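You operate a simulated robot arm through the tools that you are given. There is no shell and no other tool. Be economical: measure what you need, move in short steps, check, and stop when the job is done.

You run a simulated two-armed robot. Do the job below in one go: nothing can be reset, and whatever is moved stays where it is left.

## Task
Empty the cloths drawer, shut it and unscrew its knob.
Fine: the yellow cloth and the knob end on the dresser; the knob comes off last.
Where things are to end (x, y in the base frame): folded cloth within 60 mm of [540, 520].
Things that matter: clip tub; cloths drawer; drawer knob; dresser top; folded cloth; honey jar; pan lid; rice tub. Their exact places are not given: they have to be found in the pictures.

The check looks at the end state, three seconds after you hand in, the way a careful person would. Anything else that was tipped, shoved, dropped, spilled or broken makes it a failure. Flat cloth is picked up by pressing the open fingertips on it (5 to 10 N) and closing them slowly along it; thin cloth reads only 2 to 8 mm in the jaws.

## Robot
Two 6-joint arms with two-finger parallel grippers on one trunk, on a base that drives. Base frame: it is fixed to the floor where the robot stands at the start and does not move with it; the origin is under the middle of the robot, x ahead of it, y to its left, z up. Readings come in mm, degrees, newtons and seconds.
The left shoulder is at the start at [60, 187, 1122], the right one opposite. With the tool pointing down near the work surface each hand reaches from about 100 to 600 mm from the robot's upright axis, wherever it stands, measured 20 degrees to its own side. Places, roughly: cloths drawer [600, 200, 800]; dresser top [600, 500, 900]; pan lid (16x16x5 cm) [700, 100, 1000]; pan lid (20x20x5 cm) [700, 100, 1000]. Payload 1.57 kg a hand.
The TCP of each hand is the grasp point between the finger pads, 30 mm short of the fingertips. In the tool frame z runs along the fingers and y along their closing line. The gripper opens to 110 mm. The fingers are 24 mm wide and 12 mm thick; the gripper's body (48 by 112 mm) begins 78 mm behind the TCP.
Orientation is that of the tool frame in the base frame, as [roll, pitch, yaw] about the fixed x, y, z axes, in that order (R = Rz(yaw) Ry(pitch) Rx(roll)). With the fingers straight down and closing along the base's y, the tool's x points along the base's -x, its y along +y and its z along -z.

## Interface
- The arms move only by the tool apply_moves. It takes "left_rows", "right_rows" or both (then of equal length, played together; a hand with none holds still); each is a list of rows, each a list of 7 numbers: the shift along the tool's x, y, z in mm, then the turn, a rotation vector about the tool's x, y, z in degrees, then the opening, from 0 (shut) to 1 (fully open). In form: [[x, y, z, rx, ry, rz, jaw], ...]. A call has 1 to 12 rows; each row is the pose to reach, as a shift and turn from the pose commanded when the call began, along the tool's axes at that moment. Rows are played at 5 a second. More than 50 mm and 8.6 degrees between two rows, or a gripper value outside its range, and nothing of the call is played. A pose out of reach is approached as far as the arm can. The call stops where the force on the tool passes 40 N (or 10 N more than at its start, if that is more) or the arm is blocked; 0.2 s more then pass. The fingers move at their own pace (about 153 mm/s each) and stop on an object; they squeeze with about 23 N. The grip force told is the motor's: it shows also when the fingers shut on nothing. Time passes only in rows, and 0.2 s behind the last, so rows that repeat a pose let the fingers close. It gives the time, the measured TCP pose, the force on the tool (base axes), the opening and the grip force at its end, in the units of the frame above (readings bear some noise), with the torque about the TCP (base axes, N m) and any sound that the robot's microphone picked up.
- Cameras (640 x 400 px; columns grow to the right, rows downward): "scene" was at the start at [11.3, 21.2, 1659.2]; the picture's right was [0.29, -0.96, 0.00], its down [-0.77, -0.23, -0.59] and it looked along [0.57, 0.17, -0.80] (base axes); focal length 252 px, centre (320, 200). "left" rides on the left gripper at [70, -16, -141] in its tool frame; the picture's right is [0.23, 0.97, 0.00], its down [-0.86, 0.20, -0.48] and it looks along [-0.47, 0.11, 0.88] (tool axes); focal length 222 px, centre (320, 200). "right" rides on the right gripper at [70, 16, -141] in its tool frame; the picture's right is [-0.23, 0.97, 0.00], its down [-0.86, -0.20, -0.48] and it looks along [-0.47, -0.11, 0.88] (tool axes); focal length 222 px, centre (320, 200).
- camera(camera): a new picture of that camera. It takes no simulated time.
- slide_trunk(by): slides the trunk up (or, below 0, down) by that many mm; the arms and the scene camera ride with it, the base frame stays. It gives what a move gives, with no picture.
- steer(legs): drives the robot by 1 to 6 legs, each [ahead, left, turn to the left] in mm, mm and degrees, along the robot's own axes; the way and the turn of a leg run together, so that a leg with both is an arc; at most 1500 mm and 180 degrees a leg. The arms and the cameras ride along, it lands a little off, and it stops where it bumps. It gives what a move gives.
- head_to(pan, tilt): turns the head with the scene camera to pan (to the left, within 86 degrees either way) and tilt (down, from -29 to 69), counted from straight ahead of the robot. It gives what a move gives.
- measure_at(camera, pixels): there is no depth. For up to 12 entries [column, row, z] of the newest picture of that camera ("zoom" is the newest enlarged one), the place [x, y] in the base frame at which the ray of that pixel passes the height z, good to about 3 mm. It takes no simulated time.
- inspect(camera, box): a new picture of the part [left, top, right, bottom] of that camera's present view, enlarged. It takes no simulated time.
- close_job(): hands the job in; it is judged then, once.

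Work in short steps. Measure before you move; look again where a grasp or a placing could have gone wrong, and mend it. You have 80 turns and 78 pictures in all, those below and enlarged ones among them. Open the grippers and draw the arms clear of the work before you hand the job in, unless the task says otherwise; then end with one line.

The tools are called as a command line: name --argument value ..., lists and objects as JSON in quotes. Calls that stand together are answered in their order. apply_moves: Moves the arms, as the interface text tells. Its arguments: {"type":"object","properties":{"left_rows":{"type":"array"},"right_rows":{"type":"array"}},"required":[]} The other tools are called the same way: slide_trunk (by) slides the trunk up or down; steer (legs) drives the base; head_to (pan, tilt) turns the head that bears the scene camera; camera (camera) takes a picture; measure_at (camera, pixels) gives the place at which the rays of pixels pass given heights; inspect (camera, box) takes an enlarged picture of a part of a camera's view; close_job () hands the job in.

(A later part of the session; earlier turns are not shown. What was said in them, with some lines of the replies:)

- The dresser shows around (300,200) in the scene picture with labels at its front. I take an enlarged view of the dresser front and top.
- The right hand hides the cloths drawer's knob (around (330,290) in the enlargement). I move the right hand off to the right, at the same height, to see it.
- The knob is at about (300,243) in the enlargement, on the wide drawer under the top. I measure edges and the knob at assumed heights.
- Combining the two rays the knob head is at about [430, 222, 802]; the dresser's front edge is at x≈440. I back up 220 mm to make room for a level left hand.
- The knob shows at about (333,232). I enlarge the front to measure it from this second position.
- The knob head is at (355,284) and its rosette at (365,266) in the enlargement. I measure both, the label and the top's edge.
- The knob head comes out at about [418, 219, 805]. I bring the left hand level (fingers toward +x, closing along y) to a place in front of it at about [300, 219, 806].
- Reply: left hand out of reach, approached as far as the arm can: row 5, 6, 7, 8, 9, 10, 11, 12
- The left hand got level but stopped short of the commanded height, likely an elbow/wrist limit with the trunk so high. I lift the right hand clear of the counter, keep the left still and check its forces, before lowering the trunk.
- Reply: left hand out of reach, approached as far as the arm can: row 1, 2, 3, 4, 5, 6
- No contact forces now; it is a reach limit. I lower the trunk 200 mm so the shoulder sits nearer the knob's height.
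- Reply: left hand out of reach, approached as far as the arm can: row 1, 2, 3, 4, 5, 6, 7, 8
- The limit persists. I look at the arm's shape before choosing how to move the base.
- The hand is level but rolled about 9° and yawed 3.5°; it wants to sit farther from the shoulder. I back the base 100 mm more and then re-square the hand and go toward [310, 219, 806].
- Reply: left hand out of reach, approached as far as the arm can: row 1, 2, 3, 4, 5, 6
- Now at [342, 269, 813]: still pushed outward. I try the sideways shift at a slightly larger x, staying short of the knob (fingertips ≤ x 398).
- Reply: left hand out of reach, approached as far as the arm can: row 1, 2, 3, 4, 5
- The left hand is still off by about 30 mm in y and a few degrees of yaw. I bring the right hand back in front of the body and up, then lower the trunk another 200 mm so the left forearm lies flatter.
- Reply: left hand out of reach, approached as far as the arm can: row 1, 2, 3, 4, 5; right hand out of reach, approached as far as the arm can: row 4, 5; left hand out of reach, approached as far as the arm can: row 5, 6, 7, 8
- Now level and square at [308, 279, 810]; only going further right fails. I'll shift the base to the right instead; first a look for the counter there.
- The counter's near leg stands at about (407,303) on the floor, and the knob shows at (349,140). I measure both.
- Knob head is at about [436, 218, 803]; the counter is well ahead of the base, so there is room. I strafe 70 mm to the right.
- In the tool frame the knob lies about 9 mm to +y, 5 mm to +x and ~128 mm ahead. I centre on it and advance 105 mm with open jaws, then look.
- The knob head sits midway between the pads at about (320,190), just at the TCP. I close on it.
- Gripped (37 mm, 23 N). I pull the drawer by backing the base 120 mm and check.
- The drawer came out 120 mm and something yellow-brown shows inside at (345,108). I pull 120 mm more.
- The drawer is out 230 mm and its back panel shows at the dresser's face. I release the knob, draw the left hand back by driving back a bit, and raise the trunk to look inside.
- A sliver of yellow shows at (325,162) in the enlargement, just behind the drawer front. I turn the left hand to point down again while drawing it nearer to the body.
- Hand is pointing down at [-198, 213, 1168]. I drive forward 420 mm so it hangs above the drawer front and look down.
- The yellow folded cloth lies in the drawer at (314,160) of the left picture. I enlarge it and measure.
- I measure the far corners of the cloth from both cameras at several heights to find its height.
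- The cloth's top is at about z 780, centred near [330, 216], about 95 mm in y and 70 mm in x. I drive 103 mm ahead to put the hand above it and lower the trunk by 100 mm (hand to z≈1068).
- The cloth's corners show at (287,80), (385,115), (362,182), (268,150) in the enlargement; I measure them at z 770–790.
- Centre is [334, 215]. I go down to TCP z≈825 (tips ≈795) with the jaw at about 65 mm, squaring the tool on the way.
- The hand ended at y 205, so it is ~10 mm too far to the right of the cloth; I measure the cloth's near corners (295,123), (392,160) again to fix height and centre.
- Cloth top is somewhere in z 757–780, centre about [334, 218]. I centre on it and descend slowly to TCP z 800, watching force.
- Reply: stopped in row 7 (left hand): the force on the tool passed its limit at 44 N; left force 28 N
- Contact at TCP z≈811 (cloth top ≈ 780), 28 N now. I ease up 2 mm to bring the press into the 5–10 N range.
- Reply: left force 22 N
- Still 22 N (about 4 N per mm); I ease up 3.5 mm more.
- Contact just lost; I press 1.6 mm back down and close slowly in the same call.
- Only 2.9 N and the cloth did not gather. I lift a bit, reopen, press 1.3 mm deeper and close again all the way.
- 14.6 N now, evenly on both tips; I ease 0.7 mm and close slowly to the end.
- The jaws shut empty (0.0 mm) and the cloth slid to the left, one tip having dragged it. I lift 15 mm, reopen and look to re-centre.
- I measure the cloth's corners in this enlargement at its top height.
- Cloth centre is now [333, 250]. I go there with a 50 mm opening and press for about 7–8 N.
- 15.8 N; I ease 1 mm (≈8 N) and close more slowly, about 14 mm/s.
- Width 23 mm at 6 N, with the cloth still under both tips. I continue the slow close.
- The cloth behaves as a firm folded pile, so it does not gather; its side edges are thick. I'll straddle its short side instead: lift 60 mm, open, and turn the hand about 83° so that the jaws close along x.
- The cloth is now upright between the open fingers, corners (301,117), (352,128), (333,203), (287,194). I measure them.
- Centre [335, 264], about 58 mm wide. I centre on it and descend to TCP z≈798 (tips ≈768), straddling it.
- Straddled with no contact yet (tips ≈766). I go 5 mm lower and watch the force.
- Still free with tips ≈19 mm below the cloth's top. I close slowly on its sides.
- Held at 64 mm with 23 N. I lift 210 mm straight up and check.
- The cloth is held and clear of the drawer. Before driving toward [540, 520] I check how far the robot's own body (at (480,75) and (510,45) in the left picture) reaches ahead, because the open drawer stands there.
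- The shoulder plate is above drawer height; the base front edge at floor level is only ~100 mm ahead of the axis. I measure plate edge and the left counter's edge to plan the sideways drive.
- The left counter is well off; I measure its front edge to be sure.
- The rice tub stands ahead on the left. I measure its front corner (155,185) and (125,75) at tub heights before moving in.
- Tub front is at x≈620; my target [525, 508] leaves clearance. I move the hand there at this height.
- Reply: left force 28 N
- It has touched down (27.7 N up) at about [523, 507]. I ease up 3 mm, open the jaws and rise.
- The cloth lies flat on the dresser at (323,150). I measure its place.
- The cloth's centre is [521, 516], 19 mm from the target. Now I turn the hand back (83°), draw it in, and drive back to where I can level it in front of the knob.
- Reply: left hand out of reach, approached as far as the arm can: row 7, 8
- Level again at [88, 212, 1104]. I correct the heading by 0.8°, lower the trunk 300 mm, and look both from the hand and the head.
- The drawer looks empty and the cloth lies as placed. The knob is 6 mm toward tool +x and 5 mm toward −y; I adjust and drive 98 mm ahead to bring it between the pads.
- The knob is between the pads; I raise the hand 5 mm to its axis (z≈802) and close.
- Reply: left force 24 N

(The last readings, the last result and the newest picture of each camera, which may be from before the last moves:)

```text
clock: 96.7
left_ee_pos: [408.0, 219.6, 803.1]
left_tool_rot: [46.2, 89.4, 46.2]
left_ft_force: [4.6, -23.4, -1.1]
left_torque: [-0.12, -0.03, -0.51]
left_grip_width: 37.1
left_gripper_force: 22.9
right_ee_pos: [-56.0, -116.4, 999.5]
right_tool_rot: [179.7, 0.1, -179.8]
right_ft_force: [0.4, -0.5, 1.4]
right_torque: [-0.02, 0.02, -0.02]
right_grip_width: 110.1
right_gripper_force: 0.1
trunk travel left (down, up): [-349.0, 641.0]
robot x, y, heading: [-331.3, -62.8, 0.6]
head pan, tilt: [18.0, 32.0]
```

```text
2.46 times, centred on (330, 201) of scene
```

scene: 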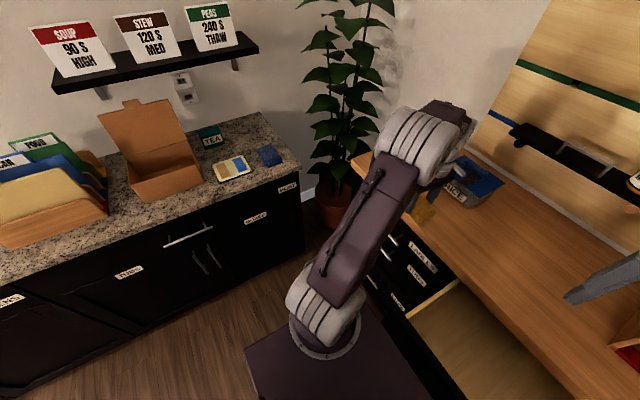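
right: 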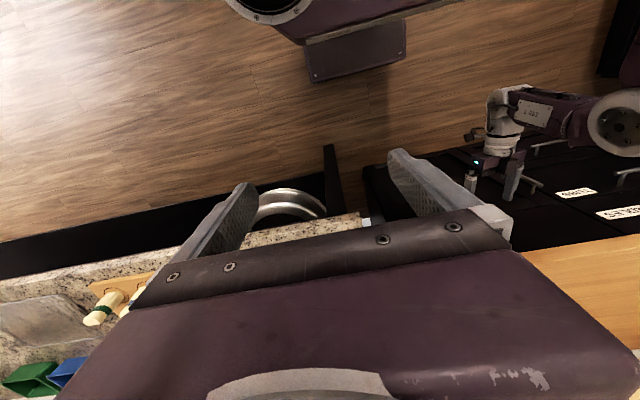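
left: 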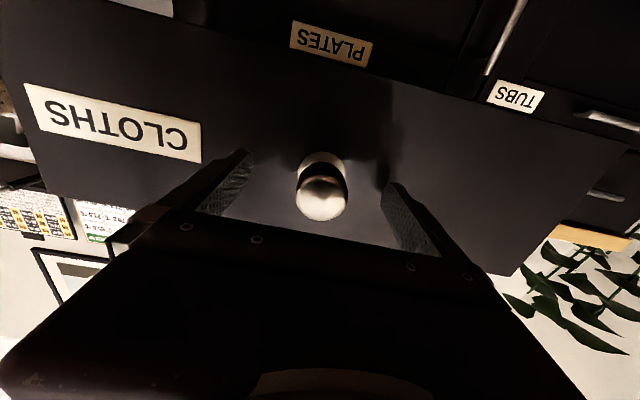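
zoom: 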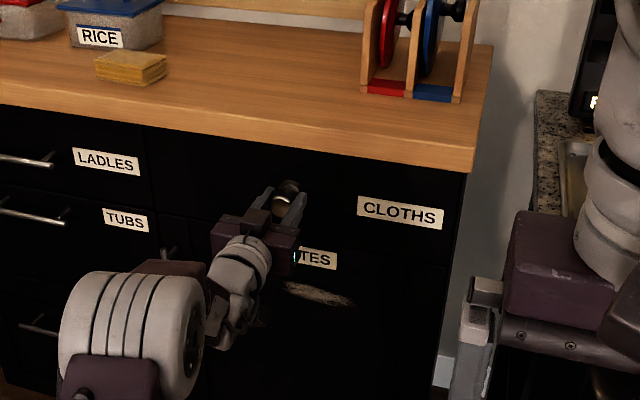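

Almost shut (TCP x 408 vs. about 411). I push the last millimetres with the arm.

apply_moves --left_rows '[[0, 0, 2, 0, 0, 0, 0], [0, 0, 4, 0, 0, 0, 0], [0, 0, 6, 0, 0, 0, 0], [0, 0, 8, 0, 0, 0, 0]]'

```text
clock: 97.7
left_ee_pos: [411.3, 217.9, 802.7]
left_tool_rot: [48.7, 89.6, 48.8]
left_ft_force: [-13.2, -16.6, -6.8]
left_torque: [-0.06, 0.13, -0.46]
left_grip_width: 37.0
left_gripper_force: 23.5
right_ee_pos: [-57.5, -115.7, 1000.4]
right_tool_rot: [179.8, 0.2, -179.6]
right_ft_force: [-1.0, 0.7, 0.2]
right_torque: [-0.03, -0.03, 0.03]
right_grip_width: 109.9
right_gripper_force: 0.1
trunk travel left (down, up): [-349.0, 641.0]
robot x, y, heading: [-329.0, -63.3, 0.4]
head pan, tilt: [18.0, 32.0]
```

The drawer is shut (13 N back-pressure). I relieve the push and side load, and turn the gripped knob counter-clockwise as seen from the front (rz negative) by 88°.

apply_moves --left_rows '[[0, -3, -3, 0, 0, 0, 0], [0, -3, -3, 0, 0, -8, 0], [0, -3, -3, 0, 0, -16, 0], [0, -3, -3, 0, 0, -24, 0], [0, -3, -3, 0, 0, -32, 0], [0, -3, -3, 0, 0, -40, 0], [0, -3, -3, 0, 0, -48, 0], [0, -3, -3, 0, 0, -56, 0], [0, -3, -3, 0, 0, -64, 0], [0, -3, -3, 0, 0, -72, 0], [0, -3, -3, 0, 0, -80, 0], [0, -3, -3, 0, 0, -88, 0]]'

camera --camera "left"

```text
clock: 100.3
left_ee_pos: [411.9, 222.8, 799.8]
left_tool_rot: [-89.9, 1.9, -89.8]
left_ft_force: [-7.2, 14.4, -10.6]
left_torque: [0.04, 0.43, 0.26]
left_grip_width: 37.2
left_gripper_force: 22.7
right_ee_pos: [-56.8, -110.3, 999.1]
right_tool_rot: [-179.9, 0.2, -179.7]
right_ft_force: [0.3, 0.1, -0.4]
right_torque: [-0.01, 0.01, -0.05]
right_grip_width: 110.1
right_gripper_force: 0.0
trunk travel left (down, up): [-349.0, 641.0]
robot x, y, heading: [-328.6, -59.1, 0.1]
head pan, tilt: [18.0, 32.0]
```

```text
26 pictures are left
```

left: 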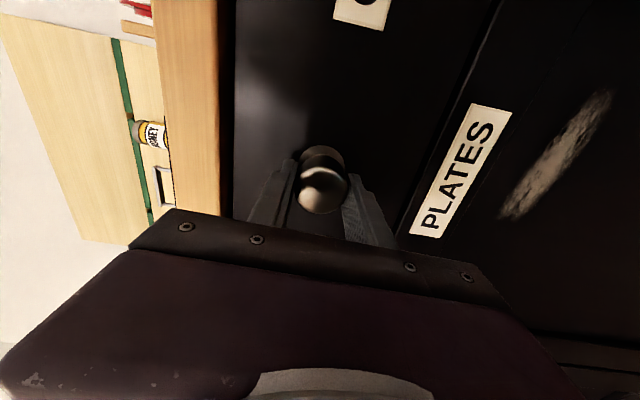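

It turned 88° without reach trouble. I go on another 96° in the same grip.

apply_moves --left_rows '[[0, 0, 0, 0, 0, -8, 0], [0, 0, 0, 0, 0, -16, 0], [0, 0, 0, 0, 0, -24, 0], [0, 0, 0, 0, 0, -32, 0], [0, 0, 0, 0, 0, -40, 0], [0, 0, 0, 0, 0, -48, 0], [0, 0, 0, 0, 0, -56, 0], [0, 0, 0, 0, 0, -64, 0], [0, 0, 0, 0, 0, -72, 0], [0, 0, 0, 0, 0, -80, 0], [0, 0, 0, 0, 0, -88, 0], [0, 0, 0, 0, 0, -96, 0]]'

camera --camera "left"

```text
clock: 102.9
left_ee_pos: [412.3, 219.8, 803.6]
left_tool_rot: [83.4, -85.9, 96.8]
left_ft_force: [-3.3, -3.2, -9.5]
left_torque: [0.02, 0.38, -0.01]
left_grip_width: 35.6
left_gripper_force: 22.7
right_ee_pos: [-55.8, -113.4, 1000.4]
right_tool_rot: [179.9, 0.0, -179.7]
right_ft_force: [0.3, 0.1, -0.8]
right_torque: [0.0, -0.02, 0.0]
right_grip_width: 110.0
right_gripper_force: 0.0
trunk travel left (down, up): [-349.0, 641.0]
robot x, y, heading: [-331.6, -64.6, 0.4]
head pan, tilt: [18.0, 32.0]
```

```text
25 pictures are left
```

left: 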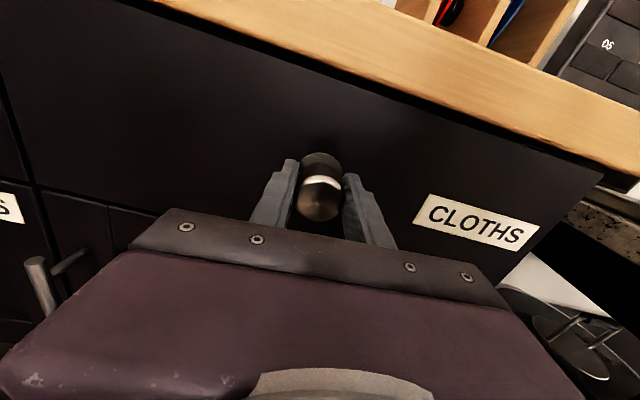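

184° so far with small forces. I continue 96° more in the same sense.

apply_moves --left_rows '[[0, 0, 0, 0, 0, -8, 0], [0, 0, 0, 0, 0, -16, 0], [0, 0, 0, 0, 0, -24, 0], [0, 0, 0, 0, 0, -32, 0], [0, 0, 0, 0, 0, -40, 0], [0, 0, 0, 0, 0, -48, 0], [0, 0, 0, 0, 0, -56, 0], [0, 0, 0, 0, 0, -64, 0], [0, 0, 0, 0, 0, -72, 0], [0, 0, 0, 0, 0, -80, 0], [0, 0, 0, 0, 0, -88, 0], [0, 0, 0, 0, 0, -96, 0]]'

camera --camera "left"

```text
clock: 105.5
left_ee_pos: [412.2, 222.0, 800.5]
left_tool_rot: [89.8, 10.2, 90.1]
left_ft_force: [-8.3, 14.0, -13.8]
left_torque: [0.04, 0.28, 0.09]
left_grip_width: 35.7
left_gripper_force: 22.9
right_ee_pos: [-56.2, -112.1, 998.7]
right_tool_rot: [-179.8, 0.1, -179.8]
right_ft_force: [0.5, -0.8, -0.1]
right_torque: [0.01, 0.01, -0.01]
right_grip_width: 109.9
right_gripper_force: 0.1
trunk travel left (down, up): [-349.0, 641.0]
robot x, y, heading: [-332.6, -63.0, 0.3]
head pan, tilt: [18.0, 32.0]
```

```text
24 pictures are left
```

left: 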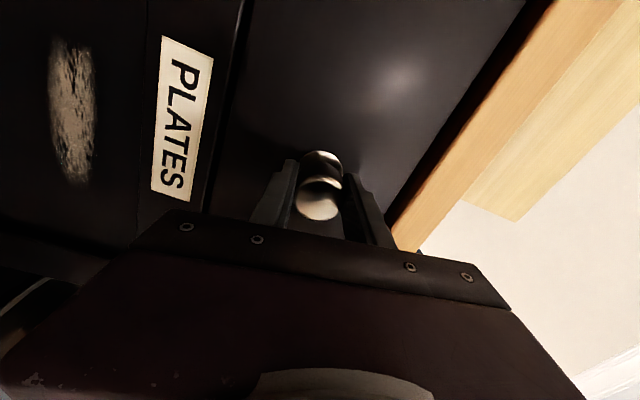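

280° so far; the knob is creeping toward the hand (head at (318,205) now). I go on 72° more, drawing back 6 mm with it to relieve the outward push.

apply_moves --left_rows '[[0, 0, -1, 0, 0, -8, 0], [0, 0, -2, 0, 0, -16, 0], [0, 0, -3, 0, 0, -24, 0], [0, 0, -4, 0, 0, -32, 0], [0, 0, -4, 0, 0, -40, 0], [0, 0, -5, 0, 0, -48, 0], [0, 0, -5, 0, 0, -56, 0], [0, 0, -6, 0, 0, -64, 0], [0, 0, -6, 0, 0, -72, 0], [0, 0, -6, 0, 0, -80, 0]]'

camera --camera "left"

inspect --camera "scene" --box '[250, 150, 410, 250]'

```text
clock: 107.7
left_ee_pos: [395.6, 219.1, 796.8]
left_tool_rot: [88.1, 72.3, 87.9]
left_ft_force: [-0.1, 0.1, -1.1]
left_torque: [0.01, 0.04, -0.02]
left_grip_width: 35.3
left_gripper_force: 23.7
left hand out of reach, approached as far as the arm can: row 8, 9, 10
right_ee_pos: [-57.6, -114.4, 1000.4]
right_tool_rot: [180.0, 0.1, -179.7]
right_ft_force: [-0.2, -0.4, -0.6]
right_torque: [-0.01, -0.05, -0.01]
right_grip_width: 109.7
right_gripper_force: 0.1
trunk travel left (down, up): [-349.0, 641.0]
robot x, y, heading: [-327.8, -60.5, 0.2]
head pan, tilt: [18.0, 32.0]
```

```text
23 pictures are left
```

left: 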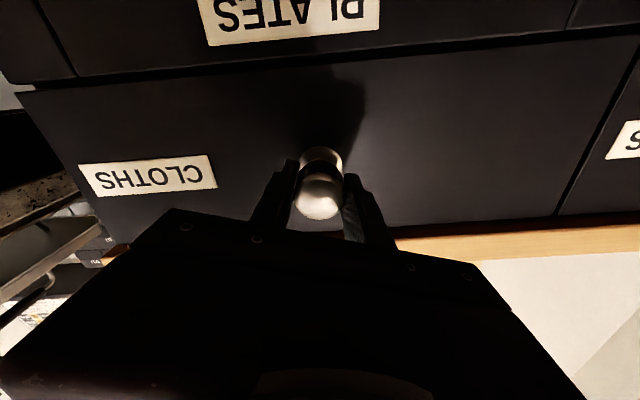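

```text
4.00 times, centred on (330, 200) of scene
```

zoom: 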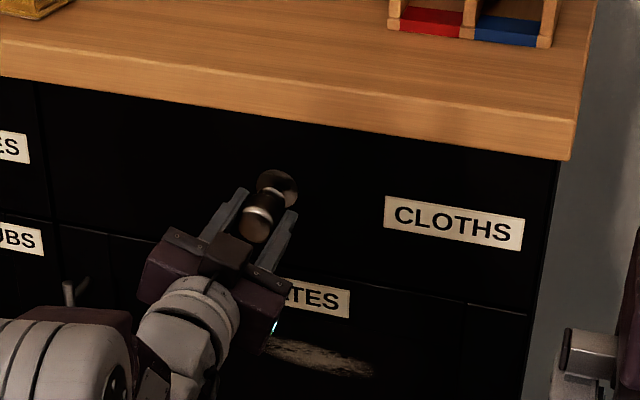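

The wrist reached its limit at about 340°, and the forces dropped to zero at x 396. I draw straight back 30 mm to see whether the knob comes free or the drawer follows.

apply_moves --left_rows '[[0, 0, -10, 0, 0, 0, 0], [0, 0, -20, 0, 0, 0, 0], [0, 0, -30, 0, 0, 0, 0], [0, 0, -30, 0, 0, 0, 0]]'

camera --camera "left"

inspect --camera "scene" --box '[250, 150, 410, 250]'

```text
clock: 108.7
left_ee_pos: [364.8, 220.4, 796.4]
left_tool_rot: [88.2, 72.2, 88.2]
left_ft_force: [-0.3, 0.4, -0.7]
left_torque: [-0.02, 0.02, 0.04]
left_grip_width: 35.6
left_gripper_force: 22.4
right_ee_pos: [-56.9, -113.5, 1000.1]
right_tool_rot: [179.9, 0.0, -179.7]
right_ft_force: [0.4, -0.2, 0.5]
right_torque: [-0.01, 0.02, 0.0]
right_grip_width: 110.0
right_gripper_force: 0.1
trunk travel left (down, up): [-349.0, 641.0]
robot x, y, heading: [-330.6, -61.4, 0.3]
head pan, tilt: [18.0, 32.0]
```

```text
21 pictures are left
```

left: 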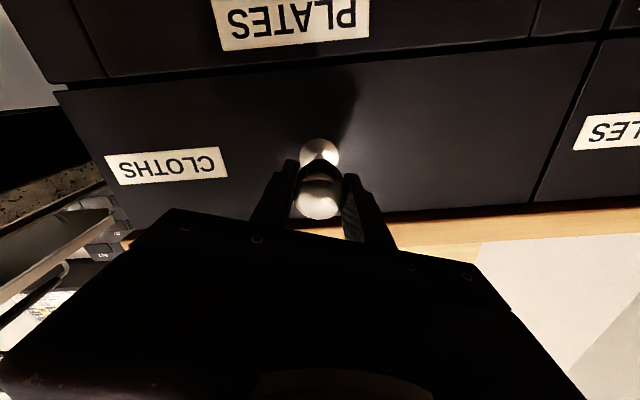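

```text
4.00 times, centred on (330, 200) of scene
```

zoom: 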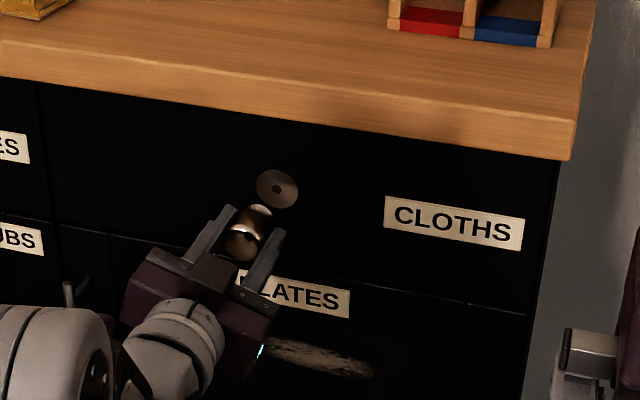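

The knob is off (the bare plate stays at (277,188)) and the drawer stayed shut. I look closely at the held knob's shape to decide how to set it down.

inspect --camera "left" --box '[270, 120, 370, 230]'

inspect --camera "scene" --box '[290, 185, 340, 220]'

```text
3.64 times, centred on (320, 175) of left
```

zoom: 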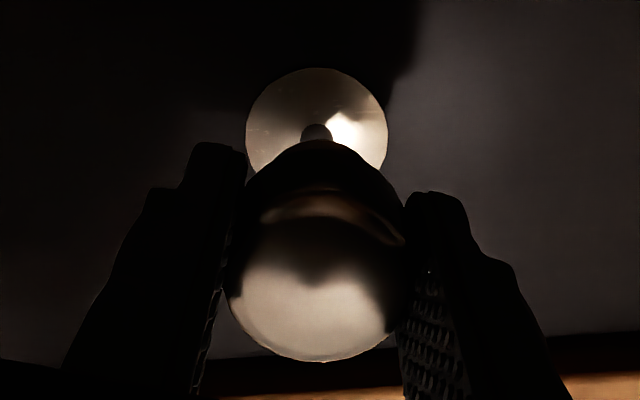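

```text
11.43 times, centred on (315, 202) of scene
```

zoom: 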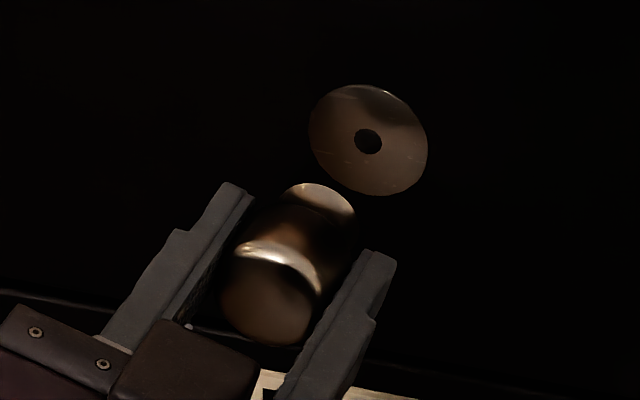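

The knob has a waist and a flat flange at its far end, reaching ~7 mm past the fingertips, so it can be stood on the flange with the hand pointing down. I back off, raise the trunk, give the wrist some margin (rz +30°) before tilting the hand down.

steer --legs '[[-100, 0, 0]]'

slide_trunk --by 300

apply_moves --left_rows '[[0, 0, -10, 0, 0, 7.5, 0], [0, 0, -20, 0, 0, 15, 0], [0, 0, -30, 0, 0, 22.5, 0], [0, 0, -40, 0, 0, 30, 0], [0, 0, -40, 0, 0, 30, 0]]'

```text
clock: 109.8
left_ee_pos: [262.0, 219.8, 798.4]
left_tool_rot: [87.9, 72.3, 87.9]
left_ft_force: [0.5, 0.5, -0.2]
left_torque: [-0.04, 0.03, -0.01]
left_grip_width: 35.5
left_gripper_force: 22.9
right_ee_pos: [-161.1, -114.4, 1000.7]
right_tool_rot: [179.8, 0.1, -179.7]
right_ft_force: [-1.1, -0.7, -0.7]
right_torque: [-0.02, -0.01, 0.0]
right_grip_width: 109.7
right_gripper_force: 0.1
trunk travel left (down, up): [-349.0, 641.0]
robot x, y, heading: [-436.0, -66.2, 0.2]
head pan, tilt: [18.0, 32.0]
```

```text
clock: 112.8
left_ee_pos: [263.4, 219.0, 1096.5]
left_tool_rot: [88.2, 72.1, 88.2]
left_ft_force: [-0.1, 0.6, -1.0]
left_torque: [-0.01, -0.01, -0.01]
left_grip_width: 35.6
left_gripper_force: 23.2
right_ee_pos: [-160.9, -113.8, 1301.0]
right_tool_rot: [180.0, 0.2, -179.8]
right_ft_force: [0.0, -0.4, 0.5]
right_torque: [0.0, 0.0, -0.01]
right_grip_width: 110.1
right_gripper_force: 0.0
trunk travel left (down, up): [-649.0, 341.0]
robot x, y, heading: [-432.5, -62.0, 0.1]
head pan, tilt: [18.0, 32.0]
```

```text
clock: 114.0
left_ee_pos: [224.2, 220.0, 1097.2]
left_tool_rot: [89.3, 42.1, 89.5]
left_ft_force: [0.6, 0.2, 0.4]
left_torque: [-0.01, -0.05, -0.02]
left_grip_width: 35.5
left_gripper_force: 23.0
right_ee_pos: [-159.7, -113.0, 1299.7]
right_tool_rot: [180.0, 0.1, -179.8]
right_ft_force: [0.5, 0.0, -0.6]
right_torque: [0.01, -0.04, -0.01]
right_grip_width: 109.9
right_gripper_force: 0.1
trunk travel left (down, up): [-649.0, 341.0]
robot x, y, heading: [-435.5, -62.6, 0.2]
head pan, tilt: [18.0, 32.0]
```

Now I tilt the hand 90° to point down (rotation about the base's y axis, expressed in tool axes) while drawing in 190 mm.

apply_moves --left_rows '[[2.2, -2.5, -16, 5.57, 5.02, 0, 0], [4.5, -5, -32, 11.15, 10.03, 0, 0], [6.7, -7.4, -48, 16.7, 15.05, 0, 0], [8.9, -9.9, -63, 22.3, 20.07, 0, 0], [11.2, -12.4, -79, 27.9, 25.1, 0, 0], [13.4, -14.9, -95, 33.4, 30.1, 0, 0], [15.6, -17.3, -111, 39, 35.1, 0, 0], [17.9, -19.8, -127, 44.6, 40.1, 0, 0], [20.1, -22.3, -143, 50.2, 45.2, 0, 0], [22.3, -24.8, -158, 55.7, 50.2, 0, 0], [24.6, -27.2, -174, 61.3, 55.2, 0, 0], [26.8, -29.7, -190, 66.9, 60.2, 0, 0]]'

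inspect --camera "scene" --box '[180, 60, 460, 235]'

```text
clock: 116.6
left_ee_pos: [10.2, 197.8, 1010.8]
left_tool_rot: [168.3, -6.2, 132.7]
left_ft_force: [-0.5, -0.5, -0.2]
left_torque: [-0.03, -0.02, -0.01]
left_grip_width: 35.7
left_gripper_force: 22.5
left hand out of reach, approached as far as the arm can: row 5, 6, 7, 8, 9, 10, 11, 12
right_ee_pos: [-158.3, -113.3, 1299.7]
right_tool_rot: [-179.9, 0.1, -179.7]
right_ft_force: [-0.6, 0.2, -0.2]
right_torque: [-0.02, 0.01, -0.02]
right_grip_width: 109.9
right_gripper_force: 0.1
trunk travel left (down, up): [-649.0, 341.0]
robot x, y, heading: [-434.4, -62.1, 0.5]
head pan, tilt: [18.0, 32.0]
```

```text
2.29 times, centred on (320, 148) of scene
```

zoom: 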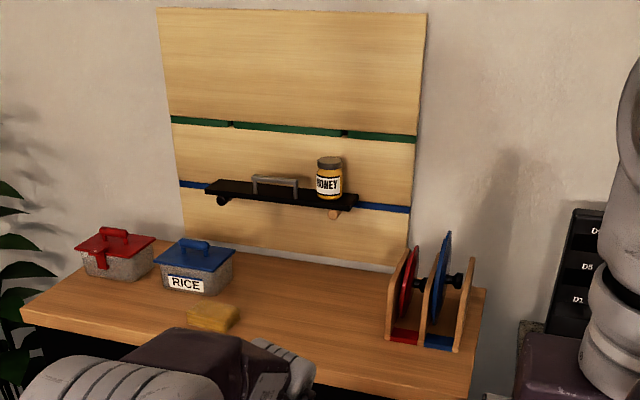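

The hand is 13° off straight down; I correct that and raise it 60 mm.

apply_moves --left_rows '[[2, 4, -19, 3.9, -2.1, 0, 0], [4.3, 8, -39, 7.7, -4.1, 0, 0], [6.5, 12, -58, 11.6, -6.2, 0, 0], [6.5, 12, -58, 11.6, -6.2, 0, 0]]'

camera --camera "scene"

```text
clock: 117.6
left_ee_pos: [-4.2, 190.2, 1024.4]
left_tool_rot: [168.9, -7.3, 133.0]
left_ft_force: [0.9, 0.0, -0.3]
left_torque: [0.01, -0.02, 0.02]
left_grip_width: 35.6
left_gripper_force: 23.0
left hand out of reach, approached as far as the arm can: row 1, 2, 3, 4
right_ee_pos: [-159.7, -112.9, 1300.2]
right_tool_rot: [179.9, 0.1, -179.7]
right_ft_force: [1.2, 0.0, -0.1]
right_torque: [0.02, -0.02, -0.03]
right_grip_width: 110.0
right_gripper_force: 0.1
trunk travel left (down, up): [-649.0, 341.0]
robot x, y, heading: [-433.3, -59.1, 0.2]
head pan, tilt: [18.0, 32.0]
```

```text
16 pictures are left
```

scene: 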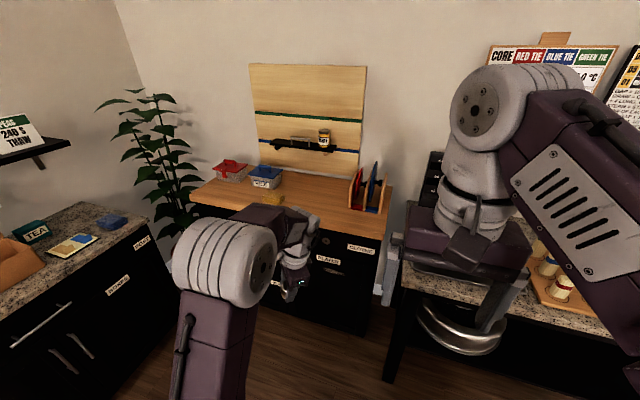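

A wrist limit still binds. I turn the hand back +88° about its own axis to gain margin, then straighten.

apply_moves --left_rows '[[0, 0, 0, 0, 0, 8, 0], [0, 0, 0, 0, 0, 16, 0], [0, 0, 0, 0, 0, 24, 0], [0, 0, 0, 0, 0, 32, 0], [0, 0, 0, 0, 0, 40, 0], [0, 0, 0, 0, 0, 48, 0], [0, 0, 0, 0, 0, 56, 0], [0, 0, 0, 0, 0, 64, 0], [0, 0, 0, 0, 0, 72, 0], [0, 0, 0, 0, 0, 80, 0], [0, 0, 0, 0, 0, 88, 0], [0, 0, 0, 0, 0, 88, 0]]'

```text
clock: 120.2
left_ee_pos: [-9.3, 192.8, 1023.6]
left_tool_rot: [-172.9, -11.3, 43.5]
left_ft_force: [-0.8, 0.6, 0.1]
left_torque: [-0.02, 0.0, 0.01]
left_grip_width: 35.4
left_gripper_force: 23.5
right_ee_pos: [-160.3, -114.2, 1300.0]
right_tool_rot: [179.9, 0.2, -179.6]
right_ft_force: [0.3, -0.2, 0.2]
right_torque: [0.0, -0.05, -0.04]
right_grip_width: 109.7
right_gripper_force: 0.1
trunk travel left (down, up): [-649.0, 341.0]
robot x, y, heading: [-430.1, -62.6, 0.3]
head pan, tilt: [18.0, 32.0]
```

Free again. I straighten the hand to point exactly down and rise 40 mm.

apply_moves --left_rows '[[2.6, -1.6, -13, -2.3, -3.8, 0, 0], [5.2, -3.2, -26, -4.6, -7.5, 0, 0], [7.8, -4.8, -39, -6.9, -11.3, 0, 0], [7.8, -4.8, -39, -6.9, -11.3, 0, 0]]'

```text
clock: 121.2
left_ee_pos: [-9.6, 193.6, 1023.7]
left_tool_rot: [-173.0, -11.3, 43.6]
left_ft_force: [0.0, 0.2, -0.4]
left_torque: [0.02, -0.05, 0.03]
left_grip_width: 35.4
left_gripper_force: 23.1
left hand out of reach, approached as far as the arm can: row 1, 2, 3, 4
right_ee_pos: [-160.5, -115.0, 1300.6]
right_tool_rot: [179.9, 0.0, -179.7]
right_ft_force: [-1.3, 0.1, 0.9]
right_torque: [-0.02, -0.01, 0.0]
right_grip_width: 110.0
right_gripper_force: 0.2
trunk travel left (down, up): [-649.0, 341.0]
robot x, y, heading: [-432.8, -63.3, 0.2]
head pan, tilt: [18.0, 32.0]
```

Straightening is still blocked in this place. I try moving the hand outward-left (base +50, +60, +20) while straightening, where the arm had its down pose before.

apply_moves --left_rows '[[20, -2, -1, 0, 0, 0, 0], [40, -5, -2, 0, 0, 0, 0], [60, -7, -3, 0, 0, 0, 0], [80, -9, -3, -2.3, -3.8, 0, 0], [80, -9, -3, -4.6, -7.5, 0, 0], [80, -9, -3, -6.9, -11.3, 0, 0], [80, -9, -3, -6.9, -11.3, 0, 0]]'

camera --camera "scene"

```text
clock: 122.8
left_ee_pos: [22.6, 237.1, 1028.7]
left_tool_rot: [-172.2, -12.0, 43.5]
left_ft_force: [0.5, -0.3, -0.9]
left_torque: [0.01, 0.0, -0.02]
left_grip_width: 35.5
left_gripper_force: 22.4
left hand out of reach, approached as far as the arm can: row 2, 3, 4, 5, 6, 7
right_ee_pos: [-160.0, -113.5, 1299.9]
right_tool_rot: [179.9, 0.1, -179.7]
right_ft_force: [-0.3, 0.1, 0.1]
right_torque: [0.0, -0.02, 0.01]
right_grip_width: 110.0
right_gripper_force: 0.0
trunk travel left (down, up): [-649.0, 341.0]
robot x, y, heading: [-434.4, -63.0, 0.4]
head pan, tilt: [18.0, 32.0]
```

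```text
15 pictures are left
```

scene: 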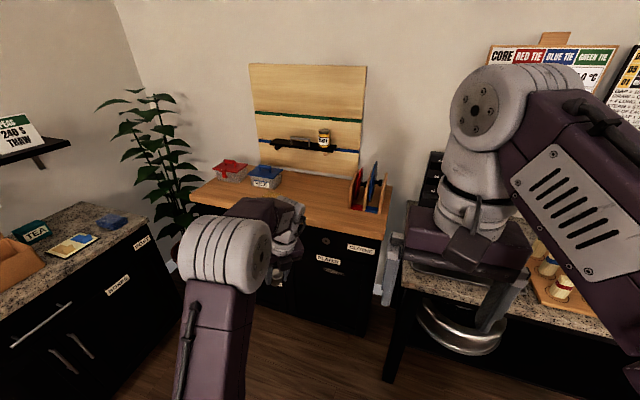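

The wrist is caught on the wrong side of a joint limit. I undo it: tilt the hand up to 45° while moving it farther out (about 600 mm from the axis), where the earlier transitions passed freely.

apply_moves --left_rows '[[13, 13, -4, -4.7, 2.8, 0, 0], [26, 26, -8, -9.3, 5.6, 0, 0], [39, 39, -12, -14, 8.4, 0, 0], [52, 52, -16, -18.7, 11.2, 0, 0], [65, 65, -20, -23.3, 14, 0, 0], [78, 78, -25, -28, 16.8, 0, 0], [91, 91, -29, -32.6, 19.6, 0, 0], [104, 103, -33, -37.3, 22.4, 0, 0], [104, 103, -33, -37.3, 22.4, 0, 0]]'

```text
clock: 124.8
left_ee_pos: [174.2, 198.3, 1071.4]
left_tool_rot: [141.7, -34.8, 54.1]
left_ft_force: [-1.3, -0.2, -1.7]
left_torque: [0.07, -0.14, -0.07]
left_grip_width: 35.3
left_gripper_force: 23.0
left hand out of reach, approached as far as the arm can: row 1, 2, 3, 4, 5, 6, 7, 8, 9
right_ee_pos: [-160.1, -112.0, 1300.8]
right_tool_rot: [-180.0, 0.2, -179.7]
right_ft_force: [0.5, 0.1, -0.7]
right_torque: [0.0, 0.0, -0.02]
right_grip_width: 110.0
right_gripper_force: 0.1
trunk travel left (down, up): [-649.0, 341.0]
robot x, y, heading: [-430.7, -65.2, 0.3]
head pan, tilt: [18.0, 32.0]
```

That reached nearly the wanted pose (pointing 40° below level, square to x). I go on to full level, 720 mm out, to return to the known good arm shape.

apply_moves --left_rows '[[13, 9.5, 11.5, -4.4, 5, 0, 0], [26, 19, 23, -8.9, 10, 0, 0], [39, 28.5, 34, -13.3, 15, 0, 0], [53, 38, 46, -17.7, 20, 0, 0], [66, 47.5, 57, -22.2, 24.9, 0, 0], [79, 57, 69, -26.6, 29.9, 0, 0], [79, 57, 69, -26.6, 29.9, 0, 0], [79, 57, 69, -26.6, 29.9, 0, 0]]'

```text
clock: 126.6
left_ee_pos: [290.1, 205.7, 1098.2]
left_tool_rot: [91.3, -50.9, 87.1]
left_ft_force: [-0.1, 0.0, -1.1]
left_torque: [-0.03, -0.02, 0.0]
left_grip_width: 35.5
left_gripper_force: 22.7
left hand out of reach, approached as far as the arm can: row 1
right_ee_pos: [-159.0, -114.5, 1300.0]
right_tool_rot: [179.9, 0.0, -179.8]
right_ft_force: [0.6, -0.1, 0.0]
right_torque: [0.0, -0.03, 0.0]
right_grip_width: 109.9
right_gripper_force: 0.0
trunk travel left (down, up): [-649.0, 341.0]
robot x, y, heading: [-433.8, -64.8, 0.2]
head pan, tilt: [18.0, 32.0]
```

Level and free of limits at 724 mm out. I repeat the tilt-down with exactly the path that worked before (270 mm in, 40 mm down).

apply_moves --left_rows '[[-3.5, -2.7, -25, 4.7, -5.8, 0, 0], [-7, -5.4, -50, 9.5, -11.6, 0, 0], [-10.5, -8.1, -75, 14.2, -17.5, 0, 0], [-14, -10.8, -100, 18.9, -23.3, 0, 0], [-17.5, -13.5, -125, 23.6, -29.1, 0, 0], [-21, -16.2, -150, 28.4, -34.9, 0, 0], [-24.5, -18.9, -175, 33.1, -40.7, 0, 0], [-28, -21.6, -200, 37.8, -46.5, 0, 0], [-31.5, -24.3, -225, 42.5, -52.4, 0, 0], [-35, -27, -245, 47.3, -58.2, 0, 0], [-35, -27, -260, 52, -64, 0, 0], [-35, -27, -269, 56.7, -69.8, 0, 0]]'

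```text
clock: 129.2
left_ee_pos: [-75.0, 321.1, 1011.2]
left_tool_rot: [174.5, -0.9, 33.4]
left_ft_force: [-0.1, 0.8, 0.4]
left_torque: [-0.04, 0.03, -0.02]
left_grip_width: 35.6
left_gripper_force: 22.8
left hand out of reach, approached as far as the arm can: row 7, 8, 9, 10, 11, 12
right_ee_pos: [-159.3, -114.5, 1300.8]
right_tool_rot: [180.0, 0.1, -179.7]
right_ft_force: [-0.1, 0.9, -1.1]
right_torque: [0.01, 0.01, -0.02]
right_grip_width: 109.9
right_gripper_force: 0.0
trunk travel left (down, up): [-649.0, 341.0]
robot x, y, heading: [-434.9, -62.3, 0.4]
head pan, tilt: [18.0, 32.0]
```

Now only 5.6° off, at [-75, 321, 1011]. I straighten and rise 40 mm.

apply_moves --left_rows '[[0, 1, -13, 1.8, -0.3, 0, 0], [0, 3, -26, 3.7, -0.6, 0, 0], [1, 4, -40, 5.5, -0.9, 0, 0], [1, 4, -40, 5.5, -0.9, 0, 0]]'

```text
clock: 130.2
left_ee_pos: [-94.8, 347.7, 1050.1]
left_tool_rot: [178.9, -0.4, 32.5]
left_ft_force: [-0.6, 0.4, -0.2]
left_torque: [0.01, 0.01, 0.02]
left_grip_width: 35.8
left_gripper_force: 22.9
left hand out of reach, approached as far as the arm can: row 1, 2, 3, 4
right_ee_pos: [-160.3, -113.7, 1300.6]
right_tool_rot: [179.8, 0.1, -179.6]
right_ft_force: [-0.3, -0.3, -0.6]
right_torque: [0.02, -0.03, -0.03]
right_grip_width: 109.9
right_gripper_force: 0.1
trunk travel left (down, up): [-649.0, 341.0]
robot x, y, heading: [-430.8, -60.2, 0.2]
head pan, tilt: [18.0, 32.0]
```

The hand is down within 1°, though at 336/408 mm ahead/left of the axis. I'll let the base do the rest: drive to about [64, 149] and turn 30° right, which brings the knob to about [560, 330] over the free part of the dresser.

steer --legs '[[495, 209, 0], [0, 0, -30]]'

head_to --pan 35 --tilt 40

camera --camera "scene"

camera --camera "left"

```text
clock: 134.8
left_ee_pos: [563.8, 325.6, 1050.2]
left_tool_rot: [178.9, -0.5, 1.6]
left_ft_force: [-0.5, 0.7, 0.0]
left_torque: [0.0, 0.01, 0.02]
left_grip_width: 35.7
left_gripper_force: 23.4
right_ee_pos: [269.9, -39.4, 1301.7]
right_tool_rot: [179.9, 0.0, 149.4]
right_ft_force: [-0.4, 0.6, 0.2]
right_torque: [-0.02, 0.0, 0.0]
right_grip_width: 109.9
right_gripper_force: 0.1
trunk travel left (down, up): [-649.0, 341.0]
robot x, y, heading: [64.0, 144.1, -30.7]
head pan, tilt: [18.0, 32.0]
```

```text
clock: 135.6
left_ee_pos: [564.1, 324.6, 1050.3]
left_tool_rot: [178.9, -0.5, 1.6]
left_ft_force: [-0.7, 1.3, -0.2]
left_torque: [-0.04, 0.03, -0.01]
left_grip_width: 35.7
left_gripper_force: 23.1
right_ee_pos: [271.1, -38.1, 1300.7]
right_tool_rot: [179.9, 0.1, 149.3]
right_ft_force: [0.6, 0.1, 0.0]
right_torque: [-0.03, 0.04, 0.0]
right_grip_width: 110.2
right_gripper_force: 0.0
trunk travel left (down, up): [-649.0, 341.0]
robot x, y, heading: [62.6, 147.3, -30.4]
head pan, tilt: [35.0, 40.0]
```

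```text
14 pictures are left
```

scene: 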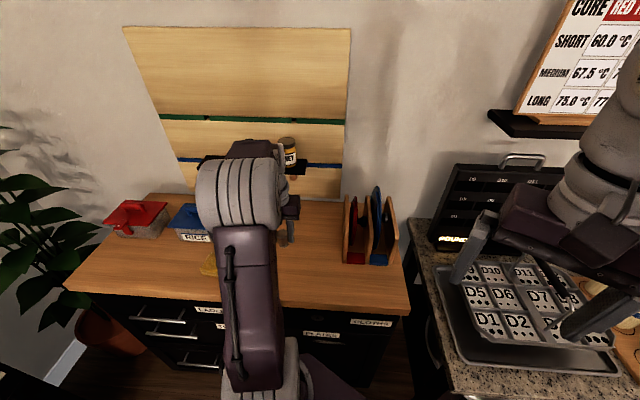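

```text
13 pictures are left
5 turns are left
```

left: 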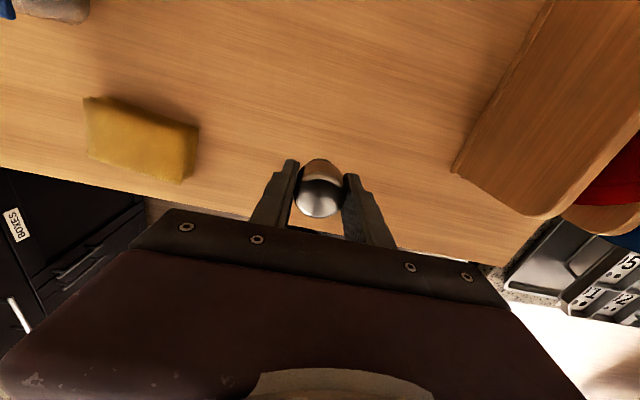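

Five turns remain. The knob hangs clear at [564, 325]; I lower it slowly until it touches (the force limit stops it).

apply_moves --left_rows '[[0, 0, 35, 0, 0, 0, 0], [0, 0, 65, 0, 0, 0, 0], [0, 0, 80, 0, 0, 0, 0], [0, 0, 86, 0, 0, 0, 0], [0, 0, 91, 0, 0, 0, 0], [0, 0, 95, 0, 0, 0, 0], [0, 0, 99, 0, 0, 0, 0], [0, 0, 103, 0, 0, 0, 0], [0, 0, 107, 0, 0, 0, 0], [0, 0, 111, 0, 0, 0, 0], [0, 0, 115, 0, 0, 0, 0], [0, 0, 119, 0, 0, 0, 0]]'

camera --camera "left"

```text
clock: 137.6
left_ee_pos: [561.5, 322.5, 950.5]
left_tool_rot: [179.0, -1.0, 1.7]
left_ft_force: [-11.1, -2.1, 28.4]
left_torque: [0.48, 0.57, 0.22]
left_grip_width: 35.6
left_gripper_force: 23.0
right_ee_pos: [266.1, -39.2, 1300.8]
right_tool_rot: [179.7, 0.3, 149.3]
right_ft_force: [-1.0, 0.1, -0.6]
right_torque: [-0.02, -0.01, 0.0]
right_grip_width: 110.0
right_gripper_force: 0.1
trunk travel left (down, up): [-649.0, 341.0]
robot x, y, heading: [60.4, 146.5, -30.6]
head pan, tilt: [35.0, 40.0]
stopped in row 9 (left hand): the force on the tool passed its limit at 44 N (the readings are from after the stop); the commanded pose is now the measured one
```

```text
12 pictures are left
4 turns are left
```

left: 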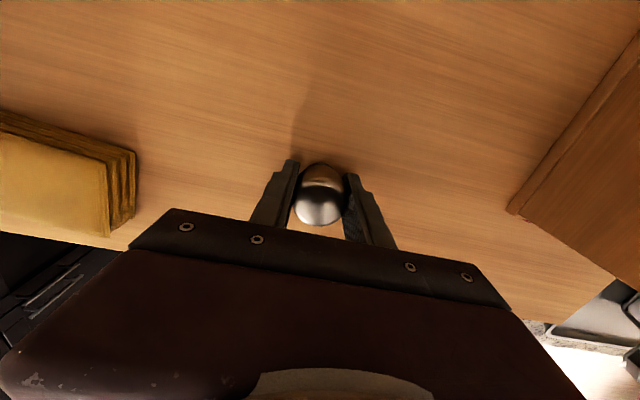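

It touches at z 950 (28 N). I ease 3 mm to take the load off, open slowly, then rise straight up and look.

apply_moves --left_rows '[[0, 0, -3, 0, 0, 0, 0], [0, 0, -3, 0, 0, 0, 0], [0, 0, -3, 0, 0, 0, 0.36], [0, 0, -3, 0, 0, 0, 0.45], [0, 0, -3, 0, 0, 0, 0.6], [0, 0, -3, 0, 0, 0, 0.8], [0, 0, -3, 0, 0, 0, 0.8], [0, 0, -20, 0, 0, 0, 0.8], [0, 0, -50, 0, 0, 0, 0.8], [0, 0, -80, 0, 0, 0, 0.8], [0, 0, -110, 0, 0, 0, 0.8], [0, 0, -130, 0, 0, 0, 0.8]]'

camera --camera "left"

camera --camera "scene"

```text
clock: 140.2
left_ee_pos: [566.0, 324.5, 1077.0]
left_tool_rot: [178.9, -0.8, 1.4]
left_ft_force: [0.6, 0.5, 0.2]
left_torque: [-0.02, -0.03, 0.0]
left_grip_width: 87.9
left_gripper_force: 0.1
right_ee_pos: [269.8, -38.8, 1300.6]
right_tool_rot: [180.0, 0.1, 149.4]
right_ft_force: [0.1, -0.3, 0.3]
right_torque: [0.01, 0.0, -0.04]
right_grip_width: 110.0
right_gripper_force: 0.0
trunk travel left (down, up): [-649.0, 341.0]
robot x, y, heading: [60.9, 148.9, -30.6]
head pan, tilt: [35.0, 40.0]
```

```text
11 pictures are left
```

left: 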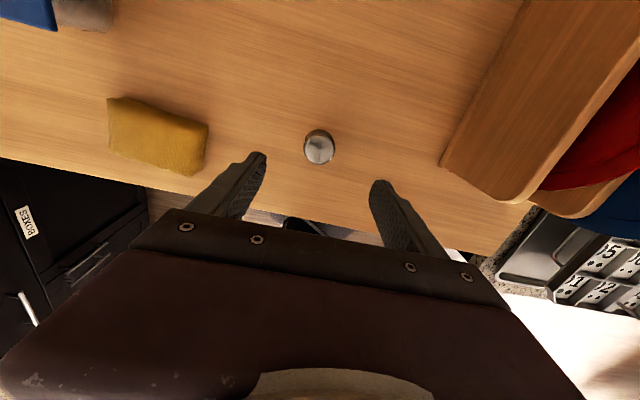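

```text
10 pictures are left
3 turns are left
```

scene: 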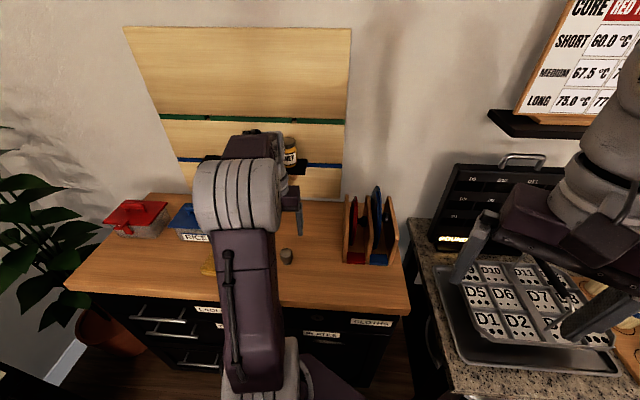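

The knob stands upright on the dresser at (318,147), the cloth undisturbed. I drive straight back from the dresser and take a last look.

steer --legs '[[-303, -175, 0]]'

camera --camera "scene"

```text
clock: 142.5
left_ee_pos: [218.8, 325.1, 1076.8]
left_tool_rot: [178.8, -0.9, 1.7]
left_ft_force: [0.3, 0.3, 0.9]
left_torque: [0.02, 0.0, -0.01]
left_grip_width: 87.9
left_gripper_force: 0.0
right_ee_pos: [-75.6, -38.2, 1301.0]
right_tool_rot: [-179.9, 0.1, 149.6]
right_ft_force: [0.6, 0.5, -0.4]
right_torque: [0.01, -0.02, 0.0]
right_grip_width: 110.0
right_gripper_force: 0.1
trunk travel left (down, up): [-649.0, 341.0]
robot x, y, heading: [-284.6, 144.8, -30.4]
head pan, tilt: [35.0, 40.0]
```

```text
9 pictures are left
2 turns are left
```

scene: 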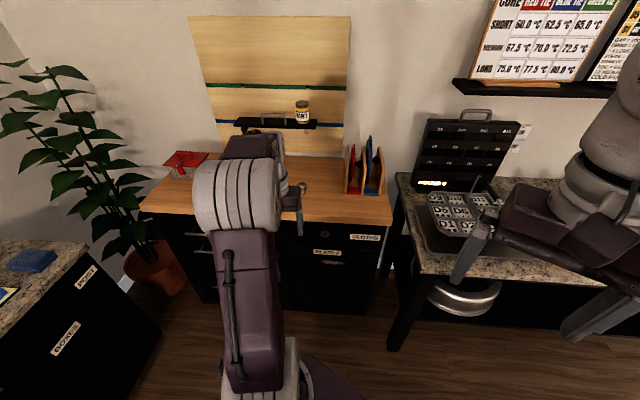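

The drawer is shut with its knob off, the knob stands on the dresser at (302,187), the honey jar and pan lids look undisturbed, and the arms are clear. I hand in.

close_job

```text
The job is handed in.
```

The cloths drawer is emptied and shut, and its knob was unscrewed last. The knob stands upright on the dresser near [564, 325], and the yellow cloth lies at about [521, 516], roughly 19 mm from its target.
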